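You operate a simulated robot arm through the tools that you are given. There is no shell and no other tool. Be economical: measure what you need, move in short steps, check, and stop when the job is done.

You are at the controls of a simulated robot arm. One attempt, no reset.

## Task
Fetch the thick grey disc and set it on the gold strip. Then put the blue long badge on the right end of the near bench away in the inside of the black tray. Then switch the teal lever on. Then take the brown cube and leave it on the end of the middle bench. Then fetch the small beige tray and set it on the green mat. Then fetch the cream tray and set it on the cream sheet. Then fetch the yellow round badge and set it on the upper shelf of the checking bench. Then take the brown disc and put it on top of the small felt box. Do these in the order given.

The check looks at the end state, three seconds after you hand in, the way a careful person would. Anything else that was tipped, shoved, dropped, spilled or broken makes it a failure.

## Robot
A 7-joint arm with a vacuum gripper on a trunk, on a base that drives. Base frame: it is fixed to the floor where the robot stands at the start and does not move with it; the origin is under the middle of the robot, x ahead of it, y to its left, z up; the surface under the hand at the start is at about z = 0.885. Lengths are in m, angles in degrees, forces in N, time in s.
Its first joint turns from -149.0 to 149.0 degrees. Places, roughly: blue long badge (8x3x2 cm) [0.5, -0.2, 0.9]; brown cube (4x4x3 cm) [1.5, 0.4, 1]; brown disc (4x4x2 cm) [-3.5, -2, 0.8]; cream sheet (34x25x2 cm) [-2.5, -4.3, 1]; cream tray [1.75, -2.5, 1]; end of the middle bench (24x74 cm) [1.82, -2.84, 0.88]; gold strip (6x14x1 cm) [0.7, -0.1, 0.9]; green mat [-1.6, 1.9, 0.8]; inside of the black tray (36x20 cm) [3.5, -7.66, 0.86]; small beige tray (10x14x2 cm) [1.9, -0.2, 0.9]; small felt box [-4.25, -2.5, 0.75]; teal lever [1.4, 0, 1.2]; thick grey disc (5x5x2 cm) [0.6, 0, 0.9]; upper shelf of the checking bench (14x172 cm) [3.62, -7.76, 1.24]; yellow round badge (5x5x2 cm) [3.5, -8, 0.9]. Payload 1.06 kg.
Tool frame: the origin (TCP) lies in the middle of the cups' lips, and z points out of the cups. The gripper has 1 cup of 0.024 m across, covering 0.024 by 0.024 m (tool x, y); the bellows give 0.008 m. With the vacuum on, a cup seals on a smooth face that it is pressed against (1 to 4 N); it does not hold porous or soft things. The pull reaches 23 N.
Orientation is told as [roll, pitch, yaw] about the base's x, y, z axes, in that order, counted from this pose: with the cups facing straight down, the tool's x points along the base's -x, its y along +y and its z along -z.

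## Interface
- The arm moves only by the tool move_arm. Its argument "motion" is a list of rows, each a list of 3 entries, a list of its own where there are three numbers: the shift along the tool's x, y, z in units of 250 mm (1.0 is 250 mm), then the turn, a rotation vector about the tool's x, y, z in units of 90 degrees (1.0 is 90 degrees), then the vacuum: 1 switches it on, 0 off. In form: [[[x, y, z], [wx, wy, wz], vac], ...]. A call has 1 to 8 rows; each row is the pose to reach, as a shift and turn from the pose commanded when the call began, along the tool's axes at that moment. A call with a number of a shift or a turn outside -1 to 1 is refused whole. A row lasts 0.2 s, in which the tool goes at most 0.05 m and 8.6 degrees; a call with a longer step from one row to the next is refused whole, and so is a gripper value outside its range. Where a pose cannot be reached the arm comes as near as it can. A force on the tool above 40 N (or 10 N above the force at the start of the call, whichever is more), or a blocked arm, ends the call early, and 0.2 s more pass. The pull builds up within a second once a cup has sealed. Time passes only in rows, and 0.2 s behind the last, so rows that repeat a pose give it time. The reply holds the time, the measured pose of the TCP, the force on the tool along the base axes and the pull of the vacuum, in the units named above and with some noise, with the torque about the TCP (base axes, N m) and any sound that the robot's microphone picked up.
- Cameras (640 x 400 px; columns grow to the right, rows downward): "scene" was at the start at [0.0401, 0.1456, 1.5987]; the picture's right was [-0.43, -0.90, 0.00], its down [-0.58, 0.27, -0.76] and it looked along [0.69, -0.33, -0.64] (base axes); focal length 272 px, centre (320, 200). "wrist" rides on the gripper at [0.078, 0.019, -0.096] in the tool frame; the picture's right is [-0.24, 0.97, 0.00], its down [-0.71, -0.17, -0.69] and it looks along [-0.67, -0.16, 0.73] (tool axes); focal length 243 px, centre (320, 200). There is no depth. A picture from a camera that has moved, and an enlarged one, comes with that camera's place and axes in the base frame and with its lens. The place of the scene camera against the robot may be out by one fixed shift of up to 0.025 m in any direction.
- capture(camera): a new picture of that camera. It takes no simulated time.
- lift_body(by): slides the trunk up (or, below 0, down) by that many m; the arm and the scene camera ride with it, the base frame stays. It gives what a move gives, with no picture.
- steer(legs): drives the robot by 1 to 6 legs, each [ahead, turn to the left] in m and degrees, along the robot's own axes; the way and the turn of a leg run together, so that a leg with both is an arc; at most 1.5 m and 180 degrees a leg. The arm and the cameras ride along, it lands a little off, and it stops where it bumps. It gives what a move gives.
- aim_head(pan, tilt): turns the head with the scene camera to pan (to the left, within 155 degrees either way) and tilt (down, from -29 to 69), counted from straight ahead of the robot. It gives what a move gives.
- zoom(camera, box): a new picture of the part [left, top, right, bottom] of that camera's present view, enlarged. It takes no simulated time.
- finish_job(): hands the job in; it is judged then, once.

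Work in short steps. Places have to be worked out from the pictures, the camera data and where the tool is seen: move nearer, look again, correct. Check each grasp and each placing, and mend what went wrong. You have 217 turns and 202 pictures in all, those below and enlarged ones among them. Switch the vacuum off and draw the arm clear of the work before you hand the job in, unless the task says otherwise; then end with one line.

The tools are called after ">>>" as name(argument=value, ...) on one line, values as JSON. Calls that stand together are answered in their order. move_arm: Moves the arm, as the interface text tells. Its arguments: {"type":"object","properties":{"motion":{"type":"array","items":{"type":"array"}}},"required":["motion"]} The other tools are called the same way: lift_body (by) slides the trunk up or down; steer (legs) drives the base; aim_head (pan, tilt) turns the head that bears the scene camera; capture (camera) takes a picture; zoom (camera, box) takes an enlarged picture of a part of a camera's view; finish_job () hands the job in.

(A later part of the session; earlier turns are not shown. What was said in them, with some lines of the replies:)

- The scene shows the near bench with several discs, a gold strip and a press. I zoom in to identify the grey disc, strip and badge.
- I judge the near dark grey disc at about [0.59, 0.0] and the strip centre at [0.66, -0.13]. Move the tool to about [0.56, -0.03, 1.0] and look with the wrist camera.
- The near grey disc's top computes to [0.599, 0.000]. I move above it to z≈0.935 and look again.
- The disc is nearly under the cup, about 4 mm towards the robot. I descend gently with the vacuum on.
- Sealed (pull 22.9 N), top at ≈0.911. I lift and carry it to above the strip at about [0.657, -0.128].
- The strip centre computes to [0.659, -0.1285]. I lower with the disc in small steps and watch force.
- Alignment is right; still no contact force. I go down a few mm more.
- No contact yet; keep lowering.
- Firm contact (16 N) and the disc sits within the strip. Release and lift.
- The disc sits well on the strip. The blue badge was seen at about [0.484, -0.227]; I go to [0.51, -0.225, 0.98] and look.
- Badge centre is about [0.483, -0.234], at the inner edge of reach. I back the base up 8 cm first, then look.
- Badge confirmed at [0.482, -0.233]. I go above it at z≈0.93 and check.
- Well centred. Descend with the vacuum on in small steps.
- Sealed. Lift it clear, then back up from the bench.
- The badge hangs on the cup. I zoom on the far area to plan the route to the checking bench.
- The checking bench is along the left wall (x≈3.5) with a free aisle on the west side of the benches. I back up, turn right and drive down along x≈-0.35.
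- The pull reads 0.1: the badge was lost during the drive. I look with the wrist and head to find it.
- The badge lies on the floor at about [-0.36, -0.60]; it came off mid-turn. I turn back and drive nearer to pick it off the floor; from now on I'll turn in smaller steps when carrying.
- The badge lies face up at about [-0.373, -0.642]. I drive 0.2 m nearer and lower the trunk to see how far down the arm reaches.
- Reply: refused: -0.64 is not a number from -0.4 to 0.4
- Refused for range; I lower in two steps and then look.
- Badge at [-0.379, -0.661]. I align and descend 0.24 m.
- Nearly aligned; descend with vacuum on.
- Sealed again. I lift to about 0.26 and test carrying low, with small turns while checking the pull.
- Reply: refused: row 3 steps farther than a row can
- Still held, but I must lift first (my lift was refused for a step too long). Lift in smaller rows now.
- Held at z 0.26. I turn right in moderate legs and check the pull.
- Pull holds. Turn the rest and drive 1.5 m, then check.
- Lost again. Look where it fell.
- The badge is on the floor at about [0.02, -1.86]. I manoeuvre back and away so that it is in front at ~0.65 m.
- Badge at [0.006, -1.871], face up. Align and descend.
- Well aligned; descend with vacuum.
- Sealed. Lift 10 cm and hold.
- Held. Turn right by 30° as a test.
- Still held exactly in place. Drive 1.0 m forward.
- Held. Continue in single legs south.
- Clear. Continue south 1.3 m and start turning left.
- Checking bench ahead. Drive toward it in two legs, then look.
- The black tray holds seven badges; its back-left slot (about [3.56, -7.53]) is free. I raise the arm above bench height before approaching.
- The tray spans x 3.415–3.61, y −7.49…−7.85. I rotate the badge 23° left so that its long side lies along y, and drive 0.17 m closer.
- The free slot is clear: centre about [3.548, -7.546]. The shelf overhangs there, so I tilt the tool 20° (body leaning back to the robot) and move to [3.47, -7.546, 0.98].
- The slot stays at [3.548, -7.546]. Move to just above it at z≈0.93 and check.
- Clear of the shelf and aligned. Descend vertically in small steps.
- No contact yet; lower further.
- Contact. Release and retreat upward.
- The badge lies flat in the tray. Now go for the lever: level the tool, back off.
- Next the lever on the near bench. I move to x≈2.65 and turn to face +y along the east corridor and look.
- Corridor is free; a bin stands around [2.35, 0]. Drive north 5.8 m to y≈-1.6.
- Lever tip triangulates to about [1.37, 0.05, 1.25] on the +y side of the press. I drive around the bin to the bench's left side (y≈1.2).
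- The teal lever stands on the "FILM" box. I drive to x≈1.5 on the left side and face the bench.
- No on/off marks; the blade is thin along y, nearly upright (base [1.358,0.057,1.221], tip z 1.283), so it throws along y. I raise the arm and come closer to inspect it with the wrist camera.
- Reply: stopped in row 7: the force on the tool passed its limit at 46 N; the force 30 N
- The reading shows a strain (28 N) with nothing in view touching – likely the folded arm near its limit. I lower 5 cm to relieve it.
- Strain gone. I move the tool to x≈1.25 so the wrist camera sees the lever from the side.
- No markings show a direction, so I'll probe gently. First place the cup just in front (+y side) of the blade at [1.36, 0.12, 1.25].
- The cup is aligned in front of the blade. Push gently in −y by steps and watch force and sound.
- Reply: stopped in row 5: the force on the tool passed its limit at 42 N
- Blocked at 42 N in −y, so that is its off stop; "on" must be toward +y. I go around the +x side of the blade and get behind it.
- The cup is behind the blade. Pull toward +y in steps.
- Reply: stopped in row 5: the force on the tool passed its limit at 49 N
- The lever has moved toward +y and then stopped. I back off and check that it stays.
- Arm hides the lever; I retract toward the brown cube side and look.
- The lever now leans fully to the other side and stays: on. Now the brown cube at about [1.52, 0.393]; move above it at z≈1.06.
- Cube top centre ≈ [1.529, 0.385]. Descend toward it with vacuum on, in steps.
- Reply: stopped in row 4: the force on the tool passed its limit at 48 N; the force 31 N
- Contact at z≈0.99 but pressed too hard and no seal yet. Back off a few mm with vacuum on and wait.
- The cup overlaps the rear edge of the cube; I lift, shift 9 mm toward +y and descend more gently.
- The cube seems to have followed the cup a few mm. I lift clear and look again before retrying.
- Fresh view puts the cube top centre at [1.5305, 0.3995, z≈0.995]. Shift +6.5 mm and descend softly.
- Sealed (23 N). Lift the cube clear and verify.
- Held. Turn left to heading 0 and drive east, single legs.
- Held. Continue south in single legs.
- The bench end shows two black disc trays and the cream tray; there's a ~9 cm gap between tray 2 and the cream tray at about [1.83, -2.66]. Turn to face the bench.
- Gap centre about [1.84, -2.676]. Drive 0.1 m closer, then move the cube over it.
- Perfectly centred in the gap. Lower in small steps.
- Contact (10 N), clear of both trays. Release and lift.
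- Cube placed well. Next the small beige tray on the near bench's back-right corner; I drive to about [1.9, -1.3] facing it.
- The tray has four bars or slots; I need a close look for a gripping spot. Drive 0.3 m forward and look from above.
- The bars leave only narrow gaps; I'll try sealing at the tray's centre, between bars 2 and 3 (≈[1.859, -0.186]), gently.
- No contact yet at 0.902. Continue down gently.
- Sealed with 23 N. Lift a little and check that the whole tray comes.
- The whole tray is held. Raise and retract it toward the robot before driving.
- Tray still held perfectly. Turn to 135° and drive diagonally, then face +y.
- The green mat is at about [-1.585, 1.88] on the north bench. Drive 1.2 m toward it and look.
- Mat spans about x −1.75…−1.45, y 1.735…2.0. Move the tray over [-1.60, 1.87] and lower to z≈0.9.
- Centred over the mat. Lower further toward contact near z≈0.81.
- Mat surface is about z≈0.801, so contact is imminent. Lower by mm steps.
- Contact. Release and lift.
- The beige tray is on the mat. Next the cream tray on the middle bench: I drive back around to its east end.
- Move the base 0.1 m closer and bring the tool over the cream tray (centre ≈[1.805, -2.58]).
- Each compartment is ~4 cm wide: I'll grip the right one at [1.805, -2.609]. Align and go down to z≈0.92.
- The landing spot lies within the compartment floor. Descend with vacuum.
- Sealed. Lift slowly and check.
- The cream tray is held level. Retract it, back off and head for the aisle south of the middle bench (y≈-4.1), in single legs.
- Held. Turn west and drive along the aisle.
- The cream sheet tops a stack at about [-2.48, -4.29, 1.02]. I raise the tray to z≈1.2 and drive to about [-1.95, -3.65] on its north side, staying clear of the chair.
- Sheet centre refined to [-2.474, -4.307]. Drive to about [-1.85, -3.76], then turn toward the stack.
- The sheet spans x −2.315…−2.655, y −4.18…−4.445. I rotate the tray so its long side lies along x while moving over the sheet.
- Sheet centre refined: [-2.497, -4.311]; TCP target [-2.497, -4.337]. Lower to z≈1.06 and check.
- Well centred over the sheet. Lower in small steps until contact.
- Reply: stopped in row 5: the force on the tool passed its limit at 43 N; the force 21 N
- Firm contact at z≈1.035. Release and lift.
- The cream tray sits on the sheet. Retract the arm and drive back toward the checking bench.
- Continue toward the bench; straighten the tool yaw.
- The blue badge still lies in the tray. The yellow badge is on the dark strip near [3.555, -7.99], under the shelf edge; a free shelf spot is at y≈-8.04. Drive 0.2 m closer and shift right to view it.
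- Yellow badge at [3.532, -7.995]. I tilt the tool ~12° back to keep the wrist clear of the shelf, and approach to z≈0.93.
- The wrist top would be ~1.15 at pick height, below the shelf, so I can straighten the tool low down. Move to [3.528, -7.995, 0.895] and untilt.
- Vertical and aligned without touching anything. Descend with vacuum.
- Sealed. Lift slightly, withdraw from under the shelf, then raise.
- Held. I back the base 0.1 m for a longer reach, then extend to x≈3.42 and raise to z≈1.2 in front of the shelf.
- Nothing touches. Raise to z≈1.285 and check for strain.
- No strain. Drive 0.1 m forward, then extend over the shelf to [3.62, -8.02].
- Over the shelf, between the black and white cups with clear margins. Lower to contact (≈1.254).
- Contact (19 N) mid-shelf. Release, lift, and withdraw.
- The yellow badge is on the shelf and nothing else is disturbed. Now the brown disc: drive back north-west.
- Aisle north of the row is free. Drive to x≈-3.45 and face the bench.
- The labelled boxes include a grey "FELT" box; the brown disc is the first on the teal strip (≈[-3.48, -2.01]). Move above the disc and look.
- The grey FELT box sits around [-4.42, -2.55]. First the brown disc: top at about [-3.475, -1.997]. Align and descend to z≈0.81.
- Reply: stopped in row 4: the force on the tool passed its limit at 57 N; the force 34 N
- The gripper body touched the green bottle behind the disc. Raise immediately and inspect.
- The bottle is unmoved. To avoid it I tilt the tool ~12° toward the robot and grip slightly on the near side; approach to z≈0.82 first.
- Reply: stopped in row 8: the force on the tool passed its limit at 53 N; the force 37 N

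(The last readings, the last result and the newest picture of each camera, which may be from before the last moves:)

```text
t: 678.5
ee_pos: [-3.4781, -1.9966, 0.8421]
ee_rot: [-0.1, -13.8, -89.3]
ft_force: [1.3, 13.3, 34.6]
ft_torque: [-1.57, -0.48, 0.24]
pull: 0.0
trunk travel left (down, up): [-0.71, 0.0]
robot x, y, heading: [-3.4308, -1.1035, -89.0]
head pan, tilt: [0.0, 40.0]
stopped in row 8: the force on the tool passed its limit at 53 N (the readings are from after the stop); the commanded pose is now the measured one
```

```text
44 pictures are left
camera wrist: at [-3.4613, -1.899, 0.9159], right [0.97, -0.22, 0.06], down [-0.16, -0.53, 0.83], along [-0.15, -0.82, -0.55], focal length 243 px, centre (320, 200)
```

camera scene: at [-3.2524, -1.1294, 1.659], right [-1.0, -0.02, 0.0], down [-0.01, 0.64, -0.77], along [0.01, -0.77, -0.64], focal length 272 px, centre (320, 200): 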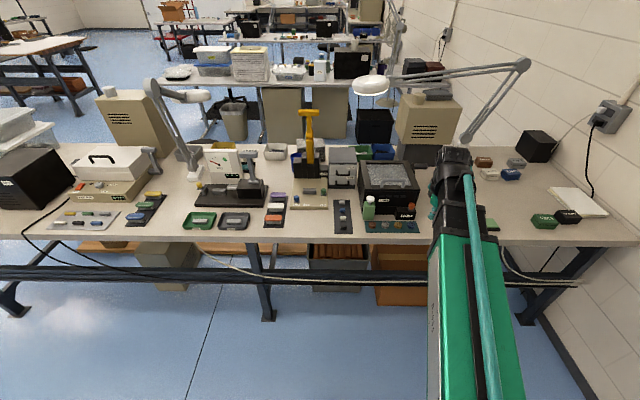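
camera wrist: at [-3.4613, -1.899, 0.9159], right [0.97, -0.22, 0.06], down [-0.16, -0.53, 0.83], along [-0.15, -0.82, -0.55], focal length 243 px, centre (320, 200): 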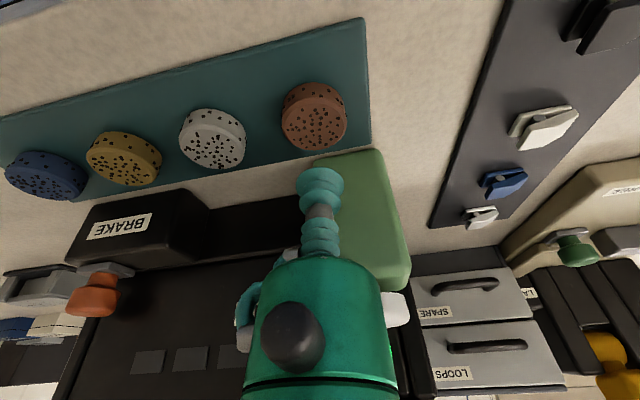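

Triangulating several views: the disc's top is at z≈0.815 and y≈-1.976 – I was landing on the bottle's shoulder. Raise, shift 2.5 cm back, and view.

>>> move_arm(motion=[[[-0.029, 0, -0.116], [0, 0, 0], 0], [[-0.029, 0, -0.116], [0, 0, 0], 0], [[0.068, 0.012, -0.14], [0, 0, 0], 0], [[0.068, 0.012, -0.14], [0, 0, 0], 0]])

>>> capture(camera="wrist")

>>> zoom(camera="scene", box=[310, 150, 470, 250])

```text
t: 679.5
ee_pos: [-3.4752, -1.9765, 0.8644]
ee_rot: [-0.1, -13.5, -89.3]
ft_force: [-0.7, -0.2, 1.1]
ft_torque: [0.04, -0.01, -0.01]
pull: 0.2
trunk travel left (down, up): [-0.71, 0.0]
robot x, y, heading: [-3.4318, -1.1041, -89.2]
head pan, tilt: [0.0, 40.0]
```

```text
43 pictures are left
camera wrist: at [-3.4585, -1.8784, 0.9396], right [0.97, -0.22, 0.05], down [-0.16, -0.53, 0.83], along [-0.15, -0.82, -0.55], focal length 243 px, centre (320, 200)
```

wrist: 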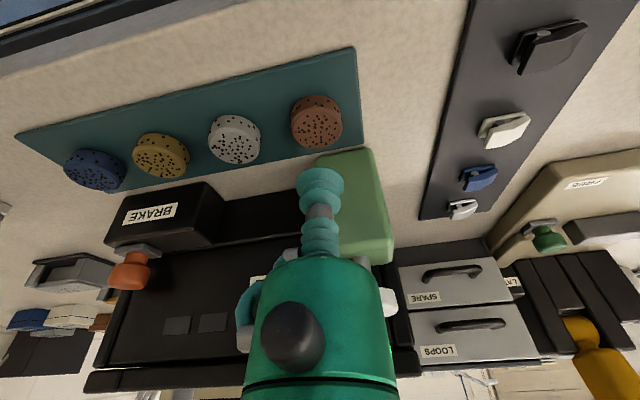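

```text
4.00 times, centred on (390, 200) of scene
camera zoom: at [-3.2525, -1.1301, 1.6589], right [-1.0, -0.01, 0.0], down [-0.01, 0.64, -0.77], along [0.01, -0.77, -0.64], focal length 1087 px, centre (40, 200)
```

zoom: 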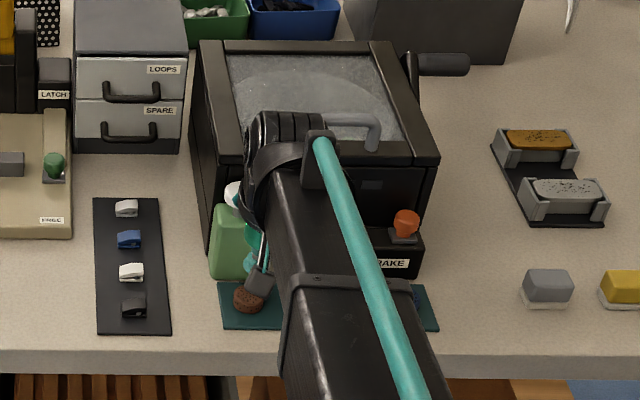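

The cup now hovers nearly over the disc ([-3.474, -1.974], top ≈0.818). Reduce the tilt to ~6° and descend gently with vacuum.

>>> move_arm(motion=[[[0.02, 0.004, 0], [0, 0.083, 0], 1], [[0.049, 0.006, 0.11], [0, 0.083, 0], 1], [[0.053, 0.006, 0.145], [0, 0.083, 0], 1], [[0.057, 0.006, 0.159], [0, 0.083, 0], 1], [[0.06, 0.006, 0.17], [0, 0.083, 0], 1], [[0.062, 0.006, 0.18], [0, 0.083, 0], 1], [[0.062, 0.006, 0.18], [0, 0.083, 0], 1]])

>>> capture(camera="wrist")

```text
t: 681.1
ee_pos: [-3.4737, -1.9715, 0.8177]
ee_rot: [-0.1, -5.9, -89.3]
ft_force: [-0.4, 0.6, 0.3]
ft_torque: [0.01, -0.01, -0.01]
pull: 0.1
trunk travel left (down, up): [-0.71, 0.0]
robot x, y, heading: [-3.4319, -1.1075, -89.2]
head pan, tilt: [0.0, 40.0]
```

```text
41 pictures are left
camera wrist: at [-3.4572, -1.8841, 0.9051], right [0.97, -0.22, 0.02], down [-0.16, -0.63, 0.76], along [-0.15, -0.74, -0.65], focal length 243 px, centre (320, 200)
```

wrist: 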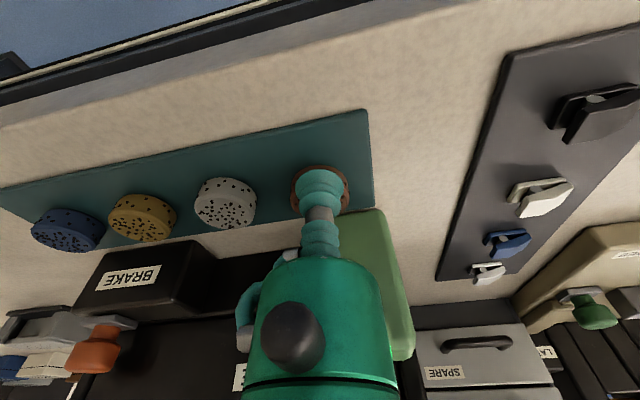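

Centred over the disc. Keep descending by mm.

>>> move_arm(motion=[[[0.001, 0, 0.012], [0, 0, 0], 1], [[0.002, 0, 0.02], [0, 0, 0], 1], [[0.003, 0, 0.028], [0, 0, 0], 1], [[0.003, 0, 0.028], [0, 0, 0], 1], [[0.003, 0, 0.028], [0, 0, 0], 1], [[0.003, 0, 0.028], [0, 0, 0], 1]])

```text
t: 682.5
ee_pos: [-3.4735, -1.9711, 0.8128]
ee_rot: [-0.1, -6.0, -89.3]
ft_force: [1.9, 0.5, 5.9]
ft_torque: [-0.03, 0.03, -0.01]
pull: 0.1
trunk travel left (down, up): [-0.71, 0.0]
robot x, y, heading: [-3.431, -1.1019, -89.1]
head pan, tilt: [0.0, 40.0]
```

Contact (6 N) but no seal yet. Press 1–2 mm more and wait.

>>> move_arm(motion=[[[0.001, 0, 0.008], [0, 0, 0], 1], [[0.001, 0, 0.008], [0, 0, 0], 1], [[0.001, 0, 0.008], [0, 0, 0], 1], [[0.001, 0, 0.008], [0, 0, 0], 1], [[0.001, 0, 0.008], [0, 0, 0], 1]])

>>> zoom(camera="wrist", box=[192, 100, 448, 260])

```text
t: 683.7
ee_pos: [-3.4738, -1.9714, 0.8112]
ee_rot: [-0.2, -5.9, -89.4]
ft_force: [1.6, 2.5, 11.4]
ft_torque: [-0.03, 0.08, 0.02]
pull: 0.1
trunk travel left (down, up): [-0.71, 0.0]
robot x, y, heading: [-3.4295, -1.1024, -89.2]
head pan, tilt: [0.0, 40.0]
```

```text
2.50 times, centred on (320, 180) of wrist
camera zoom: at [-3.4569, -1.8833, 0.8968], right [0.97, -0.22, 0.02], down [-0.16, -0.63, 0.76], along [-0.15, -0.74, -0.65], focal length 606 px, centre (320, 250)
```

zoom: 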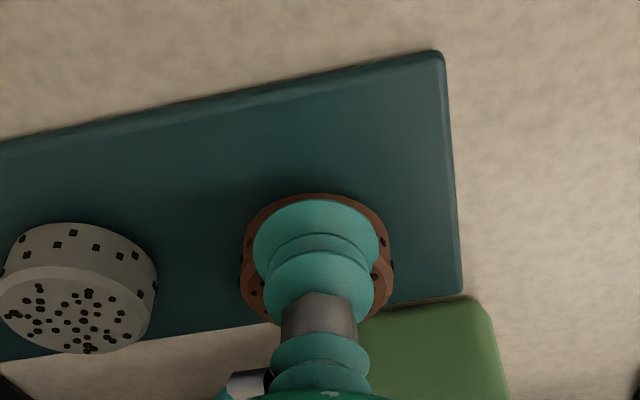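

No seal: the tilt or an edge overlap may leak. Lift 4 mm, straighten to ~1.5° and shift 4 mm toward the disc's centre, then press lightly.

>>> move_arm(motion=[[[0, 0, -0.03], [0, 0, 0], 1], [[-0.016, 0, -0.03], [0, 0.05, 0], 1], [[-0.016, 0, -0.01], [0, 0.05, 0], 1], [[-0.016, 0, 0.0], [0, 0.05, 0], 1], [[-0.016, 0, 0.0], [0, 0.05, 0], 1], [[-0.016, 0, 0.0], [0, 0.05, 0], 1], [[-0.016, 0, 0.0], [0, 0.05, 0], 1]])

>>> zoom(camera="wrist", box=[192, 100, 448, 260])

```text
t: 685.3
ee_pos: [-3.4735, -1.9758, 0.8097]
ee_rot: [0.0, -1.4, -89.3]
ft_force: [0.4, 2.5, 10.8]
ft_torque: [-0.09, 0.0, -0.02]
pull: 0.0
trunk travel left (down, up): [-0.71, 0.0]
robot x, y, heading: [-3.4307, -1.1045, -89.0]
head pan, tilt: [0.0, 40.0]
```

```text
2.50 times, centred on (320, 180) of wrist
camera zoom: at [-3.4571, -1.8947, 0.904], right [0.97, -0.22, 0.0], down [-0.16, -0.69, 0.7], along [-0.15, -0.69, -0.71], focal length 606 px, centre (320, 250)
```

zoom: 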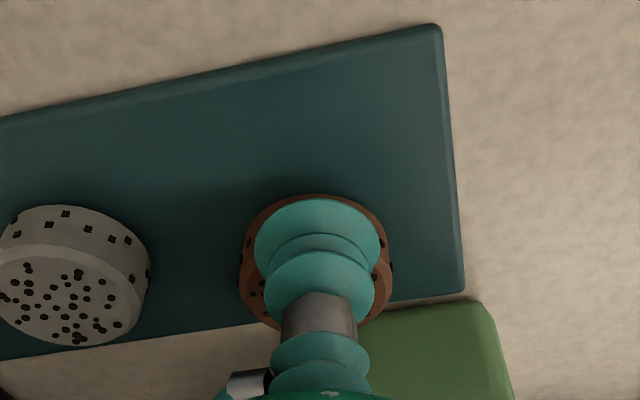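

Closer analysis: the disc's top-face centre is really about [-3.478, -1.995], so the cup only overlaps its near edge; the bottle cap blocks from behind. I lift a bit, go 8 mm forward with ~8° tilt and try sealing there.

>>> move_arm(motion=[[[0, 0, -0.035], [0, 0, 0], 1], [[-0.02, -0.01, -0.035], [0, -0.073, 0], 1], [[-0.04, -0.014, -0.03], [0, -0.09, 0], 1], [[-0.044, -0.014, -0.01], [0, -0.09, 0], 1], [[-0.044, -0.014, 0.0], [0, -0.09, 0], 1], [[-0.044, -0.014, 0.0], [0, -0.09, 0], 1], [[-0.044, -0.014, 0.0], [0, -0.09, 0], 1], [[-0.044, -0.014, 0.0], [0, -0.09, 0], 1]])

>>> zoom(camera="wrist", box=[192, 100, 448, 260])

```text
t: 687.1
ee_pos: [-3.4762, -1.9857, 0.8112]
ee_rot: [-0.1, -9.6, -89.2]
ft_force: [2.3, 5.2, 11.4]
ft_torque: [-0.29, 0.09, -0.03]
pull: 0.1
trunk travel left (down, up): [-0.71, 0.0]
robot x, y, heading: [-3.4302, -1.1017, -89.3]
head pan, tilt: [0.0, 40.0]
```

```text
2.50 times, centred on (320, 180) of wrist
camera zoom: at [-3.4604, -1.893, 0.892], right [0.97, -0.22, 0.04], down [-0.16, -0.59, 0.79], along [-0.15, -0.78, -0.61], focal length 606 px, centre (320, 250)
```

zoom: 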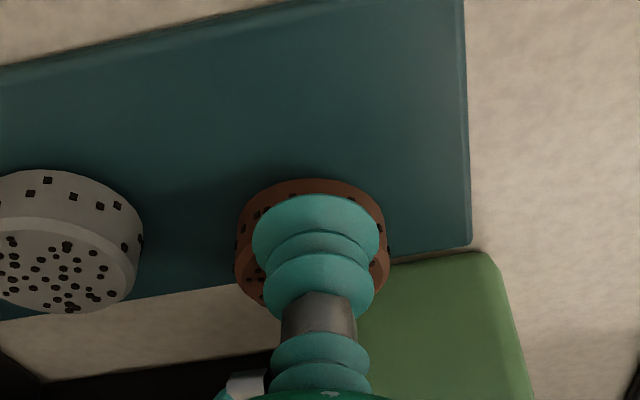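

Still not sealing—the cup overlaps the near edge. I'll drag the disc toward the robot by friction (2.5 cm) to get it clear of the bottle.

>>> move_arm(motion=[[[0.002, 0, 0.008], [0, 0, 0], 0], [[0.03, 0, 0.004], [0, 0, 0], 0], [[0.06, 0, -0.002], [0, 0, 0], 0], [[0.09, 0, -0.007], [0, 0, 0], 0], [[0.11, 0, -0.01], [0, 0, 0], 0], [[0.12, 0, -0.1], [0, 0, 0], 0], [[0.2, 0, -0.25], [0, 0, 0], 0]])

>>> capture(camera="wrist")

```text
t: 688.7
ee_pos: [-3.477, -1.927, 0.8628]
ee_rot: [0.0, -9.4, -89.2]
ft_force: [1.0, 0.7, 0.5]
ft_torque: [0.02, 0.01, 0.0]
pull: 0.1
trunk travel left (down, up): [-0.71, 0.0]
robot x, y, heading: [-3.4307, -1.1031, -89.1]
head pan, tilt: [0.0, 40.0]
```

```text
37 pictures are left
camera wrist: at [-3.4613, -1.8332, 0.944], right [0.97, -0.22, 0.04], down [-0.16, -0.59, 0.79], along [-0.15, -0.78, -0.61], focal length 243 px, centre (320, 200)
```

wrist: 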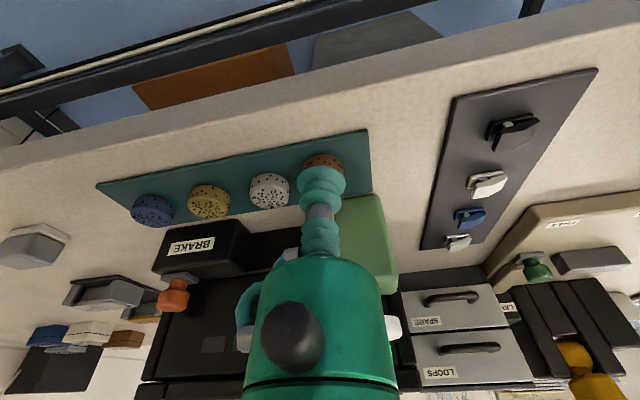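

The disc moved toward the robot. Pull back to see it clearly.

>>> move_arm(motion=[[[0.05, 0, -0.12], [0, 0.04, 0], 0], [[0.12, 0, -0.24], [0, 0.1, 0], 0], [[0.12, 0, -0.24], [0, 0.1, 0], 0]])

>>> zoom(camera="wrist", box=[192, 80, 448, 240])

>>> zoom(camera="scene", box=[330, 170, 430, 240])

```text
t: 689.5
ee_pos: [-3.4778, -1.8875, 0.9166]
ee_rot: [-0.1, -0.5, -89.4]
ft_force: [0.4, -0.4, -1.6]
ft_torque: [-0.01, -0.02, -0.03]
pull: 0.0
trunk travel left (down, up): [-0.71, 0.0]
robot x, y, heading: [-3.4334, -1.1044, -88.9]
head pan, tilt: [0.0, 40.0]
```

```text
2.50 times, centred on (320, 160) of wrist
camera zoom: at [-3.4615, -1.8081, 1.0116], right [0.97, -0.22, 0.0], down [-0.16, -0.7, 0.69], along [-0.15, -0.67, -0.72], focal length 606 px, centre (320, 300)
```

zoom: 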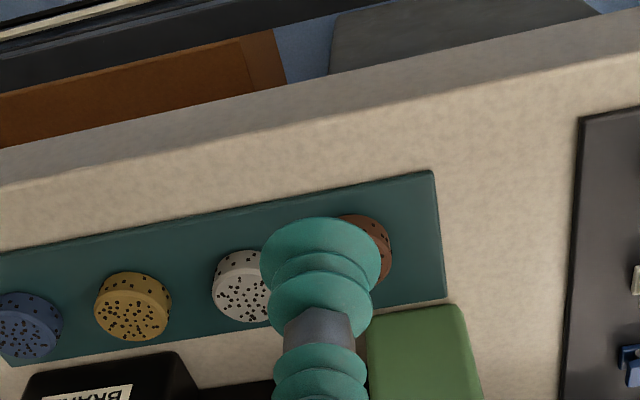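

```text
5.71 times, centred on (380, 205) of scene
camera zoom: at [-3.2524, -1.1299, 1.6589], right [-1.0, -0.01, 0.0], down [-0.01, 0.64, -0.77], along [0.01, -0.77, -0.64], focal length 1553 px, centre (-23, 171)
```

zoom: 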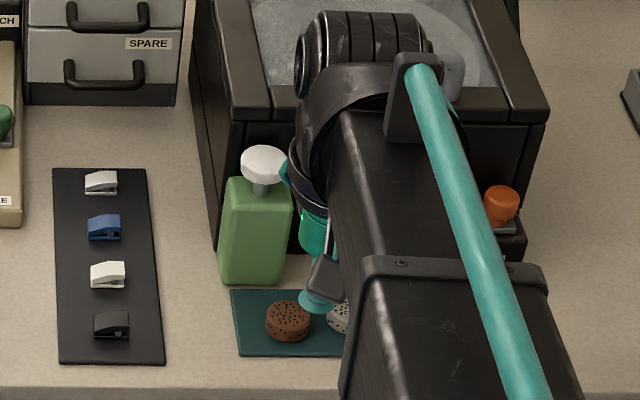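

The disc is now nearer; best estimate [-3.480, -1.975]. Move above it at z≈0.845 and compare in both cameras.

>>> move_arm(motion=[[[-0.18, -0.006, 0.02], [0, 0, 0], 0], [[-0.36, -0.012, 0.06], [0, 0, 0], 0], [[-0.37, -0.014, 0.2], [0, 0, 0], 0], [[-0.37, -0.014, 0.285], [0, 0, 0], 0], [[-0.37, -0.014, 0.285], [0, 0, 0], 0]])

>>> zoom(camera="wrist", box=[192, 80, 448, 240])

>>> zoom(camera="scene", box=[340, 180, 420, 240])

```text
t: 690.7
ee_pos: [-3.4806, -1.9821, 0.8486]
ee_rot: [-0.1, -0.9, -89.4]
ft_force: [-1.9, -10.4, 24.7]
ft_torque: [-0.44, -0.5, -0.24]
pull: 0.1
trunk travel left (down, up): [-0.71, 0.0]
robot x, y, heading: [-3.4352, -1.1057, -89.4]
head pan, tilt: [0.0, 40.0]
```

```text
2.50 times, centred on (320, 160) of wrist
camera zoom: at [-3.4642, -1.9016, 0.9436], right [0.97, -0.22, 0.0], down [-0.16, -0.7, 0.7], along [-0.15, -0.68, -0.72], focal length 606 px, centre (320, 300)
```

zoom: 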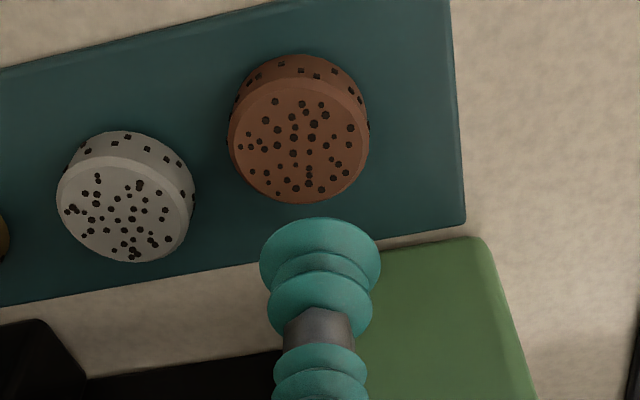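

```text
6.67 times, centred on (380, 210) of scene
camera zoom: at [-3.2525, -1.1278, 1.6594], right [-1.0, -0.01, 0.0], down [-0.01, 0.64, -0.77], along [0.01, -0.77, -0.64], focal length 1812 px, centre (-80, 133)
```

zoom: 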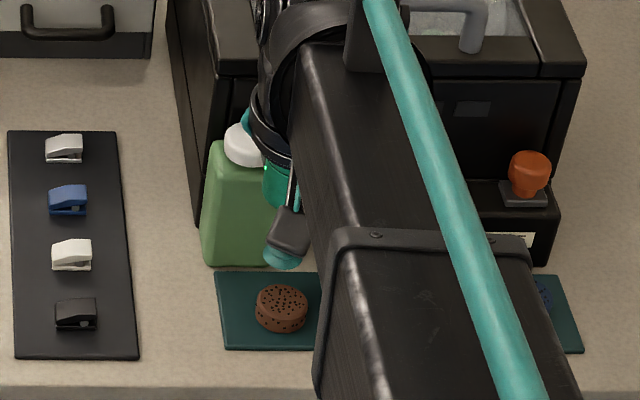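

The tool's flange is touching the bottle's pump. Raise at once, back off, and check the bottle.

>>> move_arm(motion=[[[0, 0, -0.1], [0, 0, 0], 0], [[0.05, 0, -0.2], [0, 0, 0], 0], [[0.2, 0, -0.24], [0, -0.06, 0], 0], [[0.3, 0, -0.24], [0, -0.12, 0], 0], [[0.3, 0, -0.24], [0, -0.16, 0], 0]])

>>> zoom(camera="scene", box=[330, 170, 430, 240])

```text
t: 691.9
ee_pos: [-3.4817, -1.9048, 0.9047]
ee_rot: [-0.1, -15.0, -89.3]
ft_force: [0.3, 0.7, 0.0]
ft_torque: [0.03, -0.01, 0.02]
pull: 0.1
trunk travel left (down, up): [-0.71, 0.0]
robot x, y, heading: [-3.4288, -1.1058, -89.2]
head pan, tilt: [0.0, 40.0]
```

```text
5.71 times, centred on (380, 205) of scene
camera zoom: at [-3.2524, -1.1298, 1.6589], right [-1.0, -0.01, 0.0], down [-0.01, 0.64, -0.77], along [0.01, -0.77, -0.64], focal length 1553 px, centre (-23, 171)
```

zoom: 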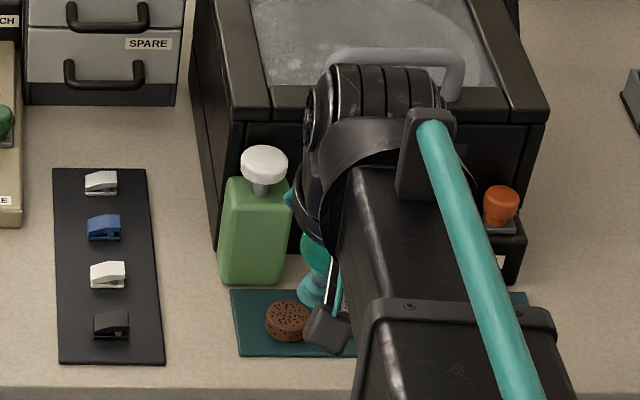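

Bottle unmoved. With 15° tilt I now go to [-3.484, -1.972, 0.815] above the disc.

>>> move_arm(motion=[[[-0.12, -0.006, 0.1], [0, 0, 0], 0], [[-0.228, -0.013, 0.185], [0, 0, 0], 0], [[-0.2, -0.013, 0.3], [0, 0, 0], 0], [[-0.166, -0.013, 0.417], [0, 0, 0], 0], [[-0.166, -0.013, 0.417], [0, 0, 0], 0]])

>>> zoom(camera="wrist", box=[192, 80, 448, 240])

```text
t: 693.1
ee_pos: [-3.4845, -1.972, 0.8177]
ee_rot: [-0.1, -15.0, -89.3]
ft_force: [-0.4, -2.8, 4.4]
ft_torque: [0.07, -0.01, 0.02]
pull: 0.1
trunk travel left (down, up): [-0.71, 0.0]
robot x, y, heading: [-3.4328, -1.1019, -89.0]
head pan, tilt: [0.0, 40.0]
```

```text
2.50 times, centred on (320, 160) of wrist
camera zoom: at [-3.4674, -1.8726, 0.8887], right [0.97, -0.22, 0.06], down [-0.16, -0.51, 0.85], along [-0.15, -0.83, -0.53], focal length 606 px, centre (320, 300)
```

zoom: 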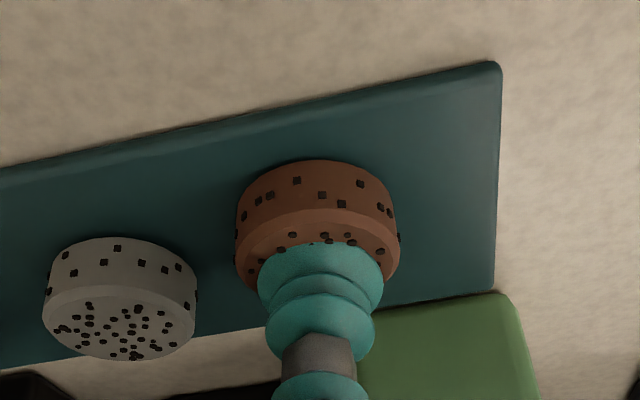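

Now the cup rests on the disc's top face with the bottle clear. Shift 4 mm back, switch on the vacuum and press lightly.

>>> move_arm(motion=[[[0.008, 0, -0.02], [0, 0, 0], 1], [[0.018, 0, -0.02], [0, 0, 0], 1], [[0.018, 0, 0.0], [0, 0, 0], 1], [[0.018, 0, 0.006], [0, 0, 0], 1], [[0.018, 0, 0.01], [0, 0, 0], 1], [[0.018, 0, 0.01], [0, 0, 0], 1], [[0.018, 0, 0.01], [0, 0, 0], 1], [[0.018, 0, 0.01], [0, 0, 0], 1]])

>>> zoom(camera="wrist", box=[192, 80, 448, 240])

```text
t: 694.9
ee_pos: [-3.4845, -1.9683, 0.8144]
ee_rot: [0.0, -15.0, -89.3]
ft_force: [0.3, -1.7, 14.9]
ft_torque: [0.35, 0.04, 0.04]
pull: 22.9
trunk travel left (down, up): [-0.71, 0.0]
robot x, y, heading: [-3.4319, -1.0975, -89.5]
head pan, tilt: [0.0, 40.0]
```

```text
2.50 times, centred on (320, 160) of wrist
camera zoom: at [-3.4672, -1.8675, 0.8859], right [0.97, -0.22, 0.06], down [-0.16, -0.51, 0.85], along [-0.15, -0.83, -0.53], focal length 606 px, centre (320, 300)
```

zoom: 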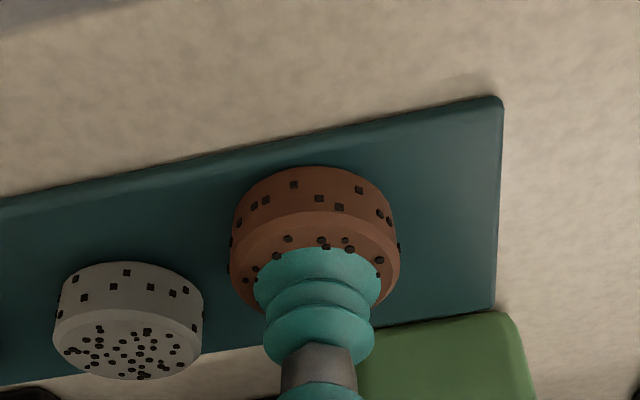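

Sealed. Lift up and back from the bottle, and straighten the tool.

>>> move_arm(motion=[[[-0.021, 0, -0.077], [0, 0, 0], 1], [[0.064, 0, -0.224], [0, 0, 0], 1], [[0.149, 0, -0.371], [0, 0, 0], 1], [[0.185, 0, -0.547], [0, 0, 0], 1], [[0.143, 0, -0.7], [0, 0, 0], 1], [[0.143, 0, -0.7], [0, 0.083, 0], 1], [[0.143, 0, -0.7], [0, 0.16, 0], 1], [[0.143, 0, -0.7], [0, 0.16, 0], 1]])

>>> capture(camera="scene")

>>> capture(camera="wrist")

```text
t: 696.7
ee_pos: [-3.4836, -1.8887, 0.9722]
ee_rot: [-0.1, -0.5, -89.3]
ft_force: [-0.3, -0.3, -1.5]
ft_torque: [0.08, 0.01, 0.01]
pull: 22.8
trunk travel left (down, up): [-0.71, 0.0]
robot x, y, heading: [-3.4322, -1.106, -89.1]
head pan, tilt: [0.0, 40.0]
```

```text
29 pictures are left
camera scene: at [-3.2524, -1.1296, 1.6589], right [-1.0, -0.01, 0.0], down [-0.01, 0.64, -0.77], along [0.01, -0.77, -0.64], focal length 272 px, centre (320, 200)
```

scene: 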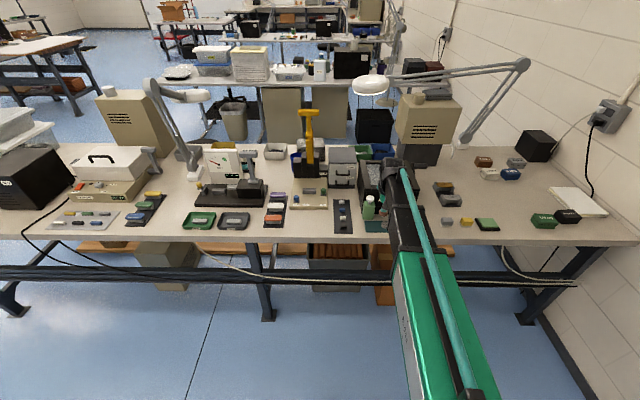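

```text
28 pictures are left
camera wrist: at [-3.4674, -1.8098, 1.0671], right [0.97, -0.22, 0.0], down [-0.16, -0.7, 0.69], along [-0.15, -0.67, -0.72], focal length 243 px, centre (320, 200)
```

wrist: 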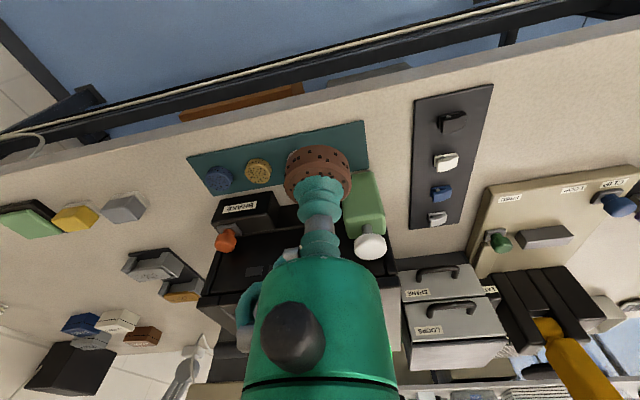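

The disc is held and the bottle still stands. The FELT box is at about [-4.35, -2.48]. To keep the arm off the west wall I turn to face east, reverse, then turn back to the bench.

>>> steer(legs=[[0, 45]])

>>> steer(legs=[[0, 44]])

>>> steer(legs=[[-0.8, 0]])

>>> steer(legs=[[0, -45]])

>>> steer(legs=[[0, -44.5]])

>>> capture(camera="scene")

```text
t: 699.2
ee_pos: [-2.911, -1.6946, 0.972]
ee_rot: [-0.1, -0.6, -44.4]
ft_force: [-0.2, 0.0, 0.1]
ft_torque: [0.07, 0.05, -0.02]
pull: 23.0
trunk travel left (down, up): [-0.71, 0.0]
robot x, y, heading: [-3.43, -1.0991, -43.9]
head pan, tilt: [0.0, 40.0]
```

```text
t: 701.6
ee_pos: [-2.6467, -1.1648, 0.9713]
ee_rot: [-0.1, -0.7, 0.1]
ft_force: [-0.1, 0.3, -0.2]
ft_torque: [-0.01, 0.03, 0.05]
pull: 23.0
trunk travel left (down, up): [-0.71, 0.0]
robot x, y, heading: [-3.4317, -1.1047, 0.2]
head pan, tilt: [0.0, 40.0]
```

```text
t: 705.9
ee_pos: [-3.4417, -1.1643, 0.9719]
ee_rot: [-0.1, -0.7, 0.6]
ft_force: [-0.4, 0.5, 0.2]
ft_torque: [-0.02, 0.09, 0.0]
pull: 23.3
trunk travel left (down, up): [-0.71, 0.0]
robot x, y, heading: [-4.2261, -1.1124, 0.9]
head pan, tilt: [0.0, 40.0]
```

```text
t: 708.3
ee_pos: [-3.711, -1.7047, 0.9716]
ee_rot: [-0.1, -0.6, -44.5]
ft_force: [-0.7, -0.5, -0.1]
ft_torque: [0.03, 0.03, 0.01]
pull: 22.8
trunk travel left (down, up): [-0.71, 0.0]
robot x, y, heading: [-4.2274, -1.1094, -44.3]
head pan, tilt: [0.0, 40.0]
```

```text
t: 710.8
ee_pos: [-4.2739, -1.8954, 0.9716]
ee_rot: [-0.2, -0.6, -88.9]
ft_force: [-0.1, 0.6, -0.2]
ft_torque: [0.02, 0.02, -0.01]
pull: 22.9
trunk travel left (down, up): [-0.71, 0.0]
robot x, y, heading: [-4.2301, -1.1135, -88.8]
head pan, tilt: [0.0, 40.0]
```

```text
27 pictures are left
camera scene: at [-4.0481, -1.1346, 1.6589], right [-1.0, -0.02, 0.0], down [-0.01, 0.64, -0.77], along [0.02, -0.77, -0.64], focal length 272 px, centre (320, 200)
```

scene: 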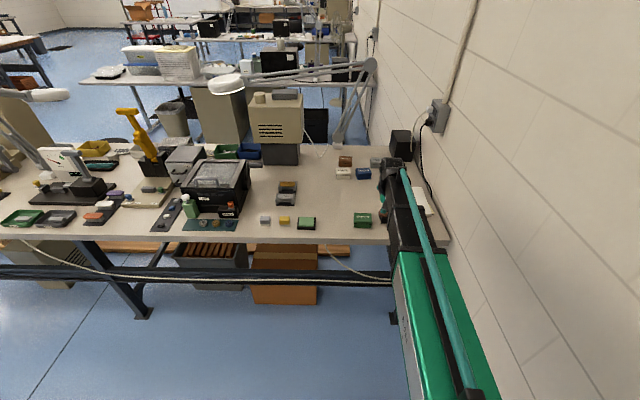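

>>> zoom(camera="scene", box=[320, 125, 440, 200])

```text
5.33 times, centred on (380, 162) of scene
camera zoom: at [-4.0481, -1.1346, 1.6589], right [-1.0, -0.02, 0.0], down [-0.01, 0.64, -0.77], along [0.02, -0.77, -0.64], focal length 1450 px, centre (0, 400)
```

zoom: 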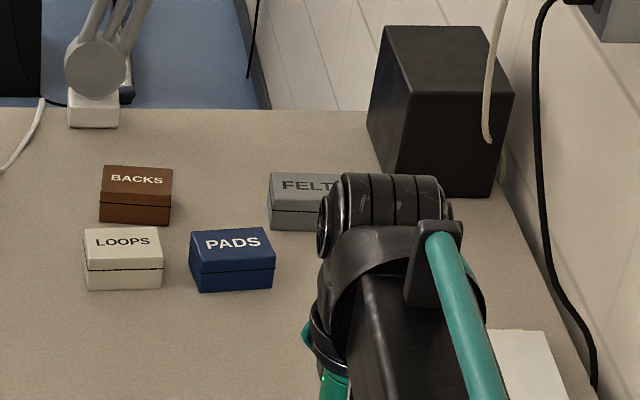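

FELT box top computed: centre [-4.352, -2.482], z≈0.834. Drive 0.44 m forward and look with the wrist camera.

>>> steer(legs=[[0.44, 0]])

>>> capture(camera="wrist")

>>> capture(camera="scene")

```text
t: 713.4
ee_pos: [-4.2655, -2.3326, 0.9713]
ee_rot: [-0.2, -0.6, -89.0]
ft_force: [0.8, -0.3, -0.8]
ft_torque: [0.08, 0.0, -0.01]
pull: 22.8
trunk travel left (down, up): [-0.71, 0.0]
robot x, y, heading: [-4.2173, -1.5441, -88.7]
head pan, tilt: [0.0, 40.0]
```

```text
25 pictures are left
camera wrist: at [-4.2493, -2.2541, 1.0664], right [0.98, -0.22, 0.0], down [-0.16, -0.7, 0.69], along [-0.15, -0.68, -0.72], focal length 243 px, centre (320, 200)
```

wrist: 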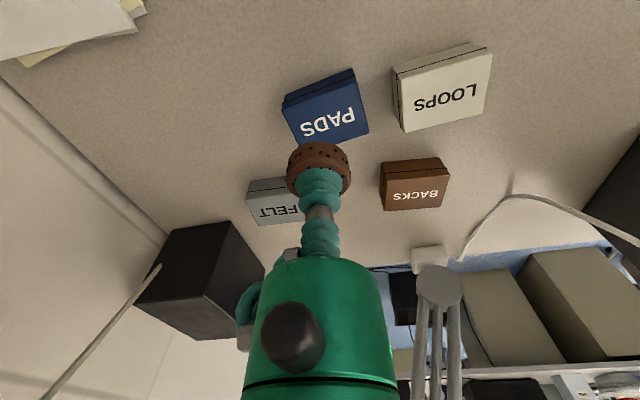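

```text
24 pictures are left
camera scene: at [-4.0388, -1.5729, 1.6589], right [-1.0, -0.02, 0.0], down [-0.01, 0.64, -0.77], along [0.02, -0.77, -0.64], focal length 272 px, centre (320, 200)
```

scene: 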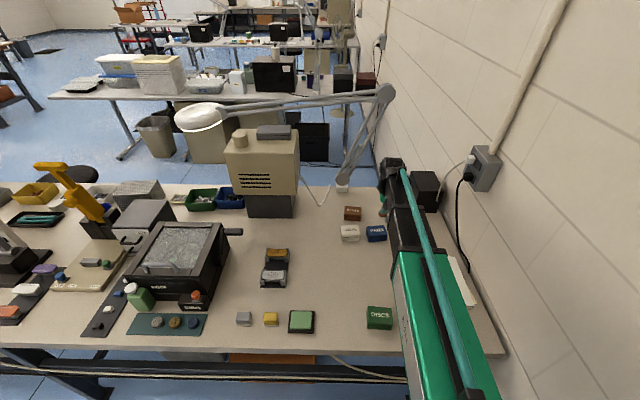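

The wrist view agrees: FELT top centre [-4.353, -2.481]. Move the disc above it and lower to z≈0.90.

>>> move_arm(motion=[[[-0.12, -0.07, 0], [0, 0, 0], 1], [[-0.24, -0.14, 0], [0, 0, 0], 1], [[-0.36, -0.21, 0], [0, 0, 0], 1], [[-0.48, -0.28, 0], [0, 0, 0], 1], [[-0.602, -0.36, 0], [0, 0, 0], 1], [[-0.602, -0.36, 0.14], [0, 0, 0], 1], [[-0.602, -0.36, 0.28], [0, 0, 0], 1], [[-0.602, -0.36, 0.28], [0, 0, 0], 1]])

>>> capture(camera="wrist")

>>> zoom(camera="scene", box=[320, 150, 480, 250])

```text
t: 715.2
ee_pos: [-4.3538, -2.4865, 0.9035]
ee_rot: [-0.1, -0.5, -88.9]
ft_force: [-0.3, 0.6, 0.1]
ft_torque: [0.08, -0.02, 0.01]
pull: 23.1
trunk travel left (down, up): [-0.71, 0.0]
robot x, y, heading: [-4.2171, -1.5488, -88.7]
head pan, tilt: [0.0, 40.0]
```

```text
23 pictures are left
camera wrist: at [-4.3372, -2.4074, 0.998], right [0.98, -0.22, 0.0], down [-0.16, -0.7, 0.69], along [-0.15, -0.68, -0.72], focal length 243 px, centre (320, 200)
```

wrist: 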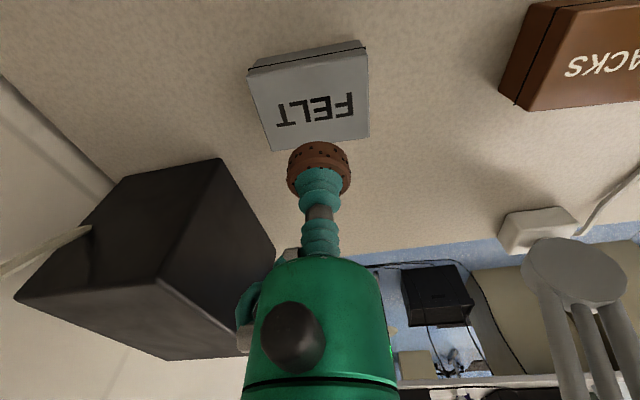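

```text
4.00 times, centred on (400, 200) of scene
camera zoom: at [-4.0388, -1.572, 1.6589], right [-1.0, -0.02, 0.0], down [-0.01, 0.64, -0.77], along [0.02, -0.77, -0.64], focal length 1087 px, centre (0, 200)
```

zoom: 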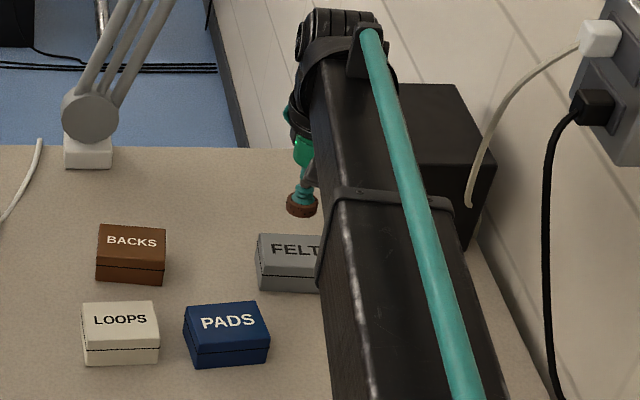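

Refined box-top centre: [-4.356, -2.472]. Shift back ~1.1 cm and lower in small steps.

>>> move_arm(motion=[[[0.046, -0.006, 0.0], [0, 0, 0], 1], [[0.046, -0.006, 0.1], [0, 0, 0], 1], [[0.046, -0.006, 0.13], [0, 0, 0], 1], [[0.046, -0.006, 0.14], [0, 0, 0], 1], [[0.046, -0.006, 0.14], [0, 0, 0], 1]])

>>> zoom(camera="wrist", box=[192, 60, 448, 220])

```text
t: 716.4
ee_pos: [-4.3536, -2.4745, 0.8669]
ee_rot: [-0.1, -0.5, -88.8]
ft_force: [-0.6, -1.0, 0.0]
ft_torque: [0.04, 0.0, 0.02]
pull: 23.0
trunk travel left (down, up): [-0.71, 0.0]
robot x, y, heading: [-4.2191, -1.5468, -88.7]
head pan, tilt: [0.0, 40.0]
```

```text
2.50 times, centred on (320, 140) of wrist
camera zoom: at [-4.3381, -2.3957, 0.9629], right [0.98, -0.22, 0.0], down [-0.16, -0.7, 0.69], along [-0.15, -0.68, -0.72], focal length 606 px, centre (320, 350)
```

zoom: 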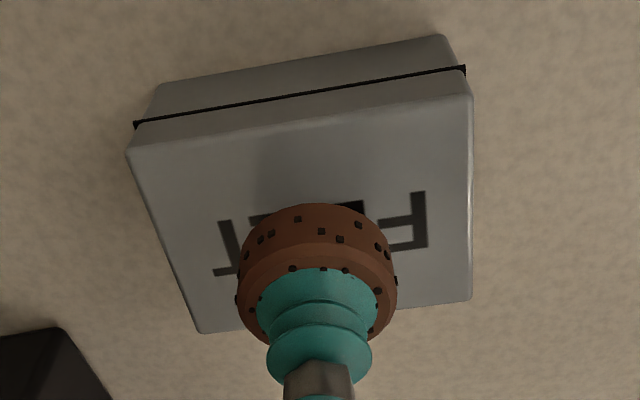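

The disc is slightly toward the far side; shift 4 mm back and lower to contact.

>>> move_arm(motion=[[[0.016, 0, 0.0], [0, 0, 0], 1], [[0.016, 0, 0.012], [0, 0, 0], 1], [[0.016, 0, 0.022], [0, 0, 0], 1], [[0.016, 0, 0.03], [0, 0, 0], 1], [[0.016, 0, 0.03], [0, 0, 0], 1]])

```text
t: 717.6
ee_pos: [-4.3545, -2.4707, 0.8605]
ee_rot: [0.0, -0.4, -88.9]
ft_force: [-0.3, -0.4, 0.0]
ft_torque: [0.0, 0.01, 0.03]
pull: 23.0
trunk travel left (down, up): [-0.71, 0.0]
robot x, y, heading: [-4.2183, -1.55, -88.7]
head pan, tilt: [0.0, 40.0]
```

>>> move_arm(motion=[[[0, 0, 0.01], [0, 0, 0], 1], [[0, 0, 0.02], [0, 0, 0], 1], [[0, 0, 0.028], [0, 0, 0], 1], [[0, 0, 0.028], [0, 0, 0], 1]])

>>> zoom(camera="wrist", box=[192, 60, 448, 220])

```text
t: 718.6
ee_pos: [-4.3537, -2.471, 0.8551]
ee_rot: [-0.1, -0.7, -88.9]
ft_force: [-0.7, -0.5, 6.7]
ft_torque: [-0.08, -0.05, -0.04]
pull: 22.7
trunk travel left (down, up): [-0.71, 0.0]
robot x, y, heading: [-4.2176, -1.5489, -89.1]
head pan, tilt: [0.0, 40.0]
```

```text
2.50 times, centred on (320, 140) of wrist
camera zoom: at [-4.3382, -2.3911, 0.9497], right [0.98, -0.22, 0.0], down [-0.16, -0.7, 0.69], along [-0.15, -0.68, -0.72], focal length 606 px, centre (320, 350)
```

zoom: 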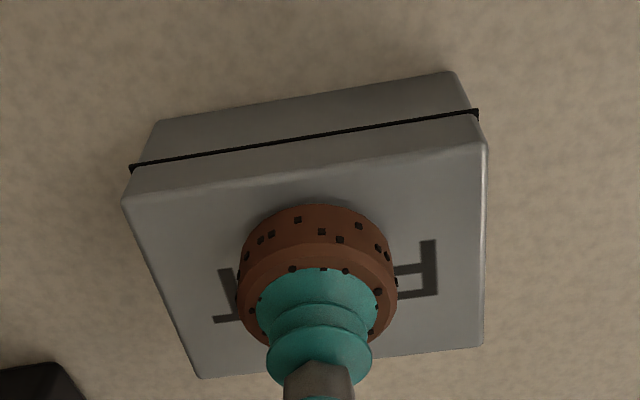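

Disc rests centred on the FELT box. Release and lift.

>>> move_arm(motion=[[[0, 0, -0.004], [0, 0, 0], 0], [[0, 0, -0.004], [0, 0, 0], 0], [[0, 0, -0.004], [0, 0, 0], 0], [[0, 0, -0.05], [0, 0, 0], 0], [[0, 0, -0.2], [0, 0, 0], 0], [[0, 0, -0.36], [0, 0, 0], 0], [[0.15, 0, -0.48], [0, 0, 0], 0], [[0.3, 0, -0.56], [0, 0, 0], 0]])

>>> capture(camera="wrist")

```text
t: 720.4
ee_pos: [-4.3562, -2.3938, 0.9943]
ee_rot: [-0.1, -0.6, -88.8]
ft_force: [0.5, 0.3, -0.8]
ft_torque: [0.01, -0.03, 0.0]
pull: 0.2
trunk travel left (down, up): [-0.71, 0.0]
robot x, y, heading: [-4.2209, -1.5478, -88.8]
head pan, tilt: [0.0, 40.0]
```

```text
19 pictures are left
camera wrist: at [-4.3399, -2.3136, 1.0889], right [0.98, -0.22, 0.0], down [-0.16, -0.7, 0.69], along [-0.15, -0.68, -0.72], focal length 243 px, centre (320, 200)
```

wrist: 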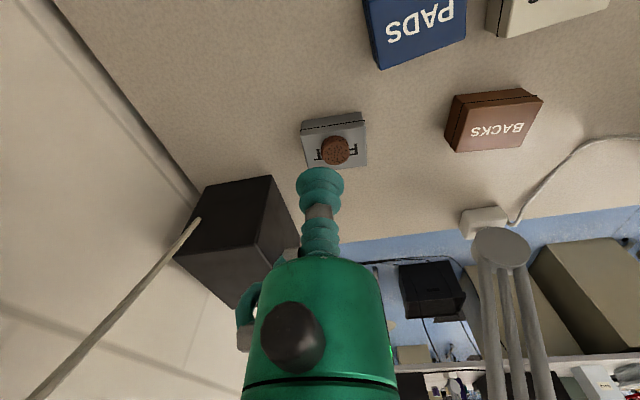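

The disc sits on the box. Back away and do a last look over the bench.

>>> steer(legs=[[-0.45, 0]])

>>> aim_head(pan=20, tilt=35)

>>> capture(camera="scene")

>>> zoom(camera="scene", box=[140, 120, 440, 300])

```text
t: 723.1
ee_pos: [-4.3646, -1.9457, 0.9939]
ee_rot: [-0.1, -0.6, -88.9]
ft_force: [-0.4, 0.0, 0.1]
ft_torque: [0.0, 0.01, 0.01]
pull: 0.1
trunk travel left (down, up): [-0.71, 0.0]
robot x, y, heading: [-4.2287, -1.0977, -88.8]
head pan, tilt: [0.0, 40.0]
```

```text
t: 724.0
ee_pos: [-4.364, -1.9463, 0.9937]
ee_rot: [-0.1, -0.6, -89.0]
ft_force: [0.0, 0.0, -0.9]
ft_torque: [0.0, 0.0, -0.01]
pull: 0.0
trunk travel left (down, up): [-0.71, 0.0]
robot x, y, heading: [-4.2292, -1.0982, -88.8]
head pan, tilt: [20.0, 35.0]
```

```text
18 pictures are left
camera scene: at [-4.0183, -1.121, 1.6664], right [-0.93, -0.36, 0.0], down [-0.21, 0.54, -0.82], along [0.3, -0.76, -0.57], focal length 272 px, centre (320, 200)
```

scene: 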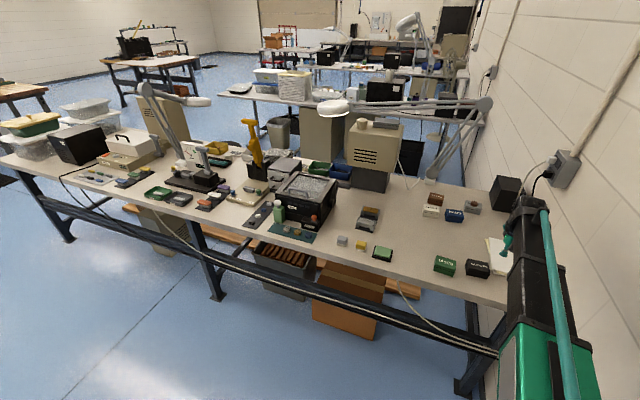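

```text
2.13 times, centred on (290, 210) of scene
camera zoom: at [-4.0183, -1.121, 1.6664], right [-0.93, -0.36, 0.0], down [-0.21, 0.54, -0.82], along [0.3, -0.76, -0.57], focal length 580 px, centre (384, 179)
```

zoom: 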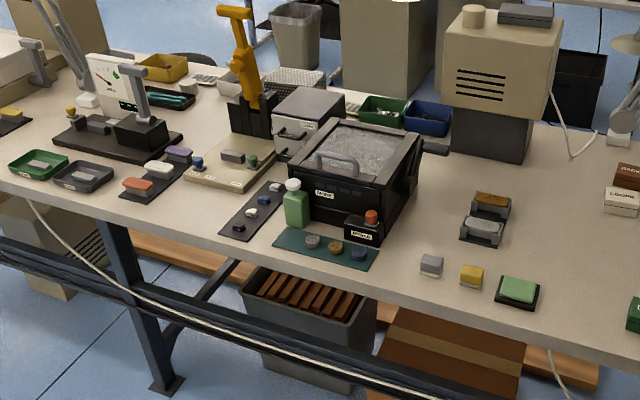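

All eight steps are done, the vacuum is off, and the arm is clear of the work. I hand in.

>>> finish_job()

```text
The job is handed in.
```

All eight steps were carried out in order and the job is handed in; the blue badge fell to the floor twice while being driven across (picked up, in the black tray), the tool touched a green bottle near the brown disc without moving it, and the lever has no on/off marks, so I took its far stop as on.
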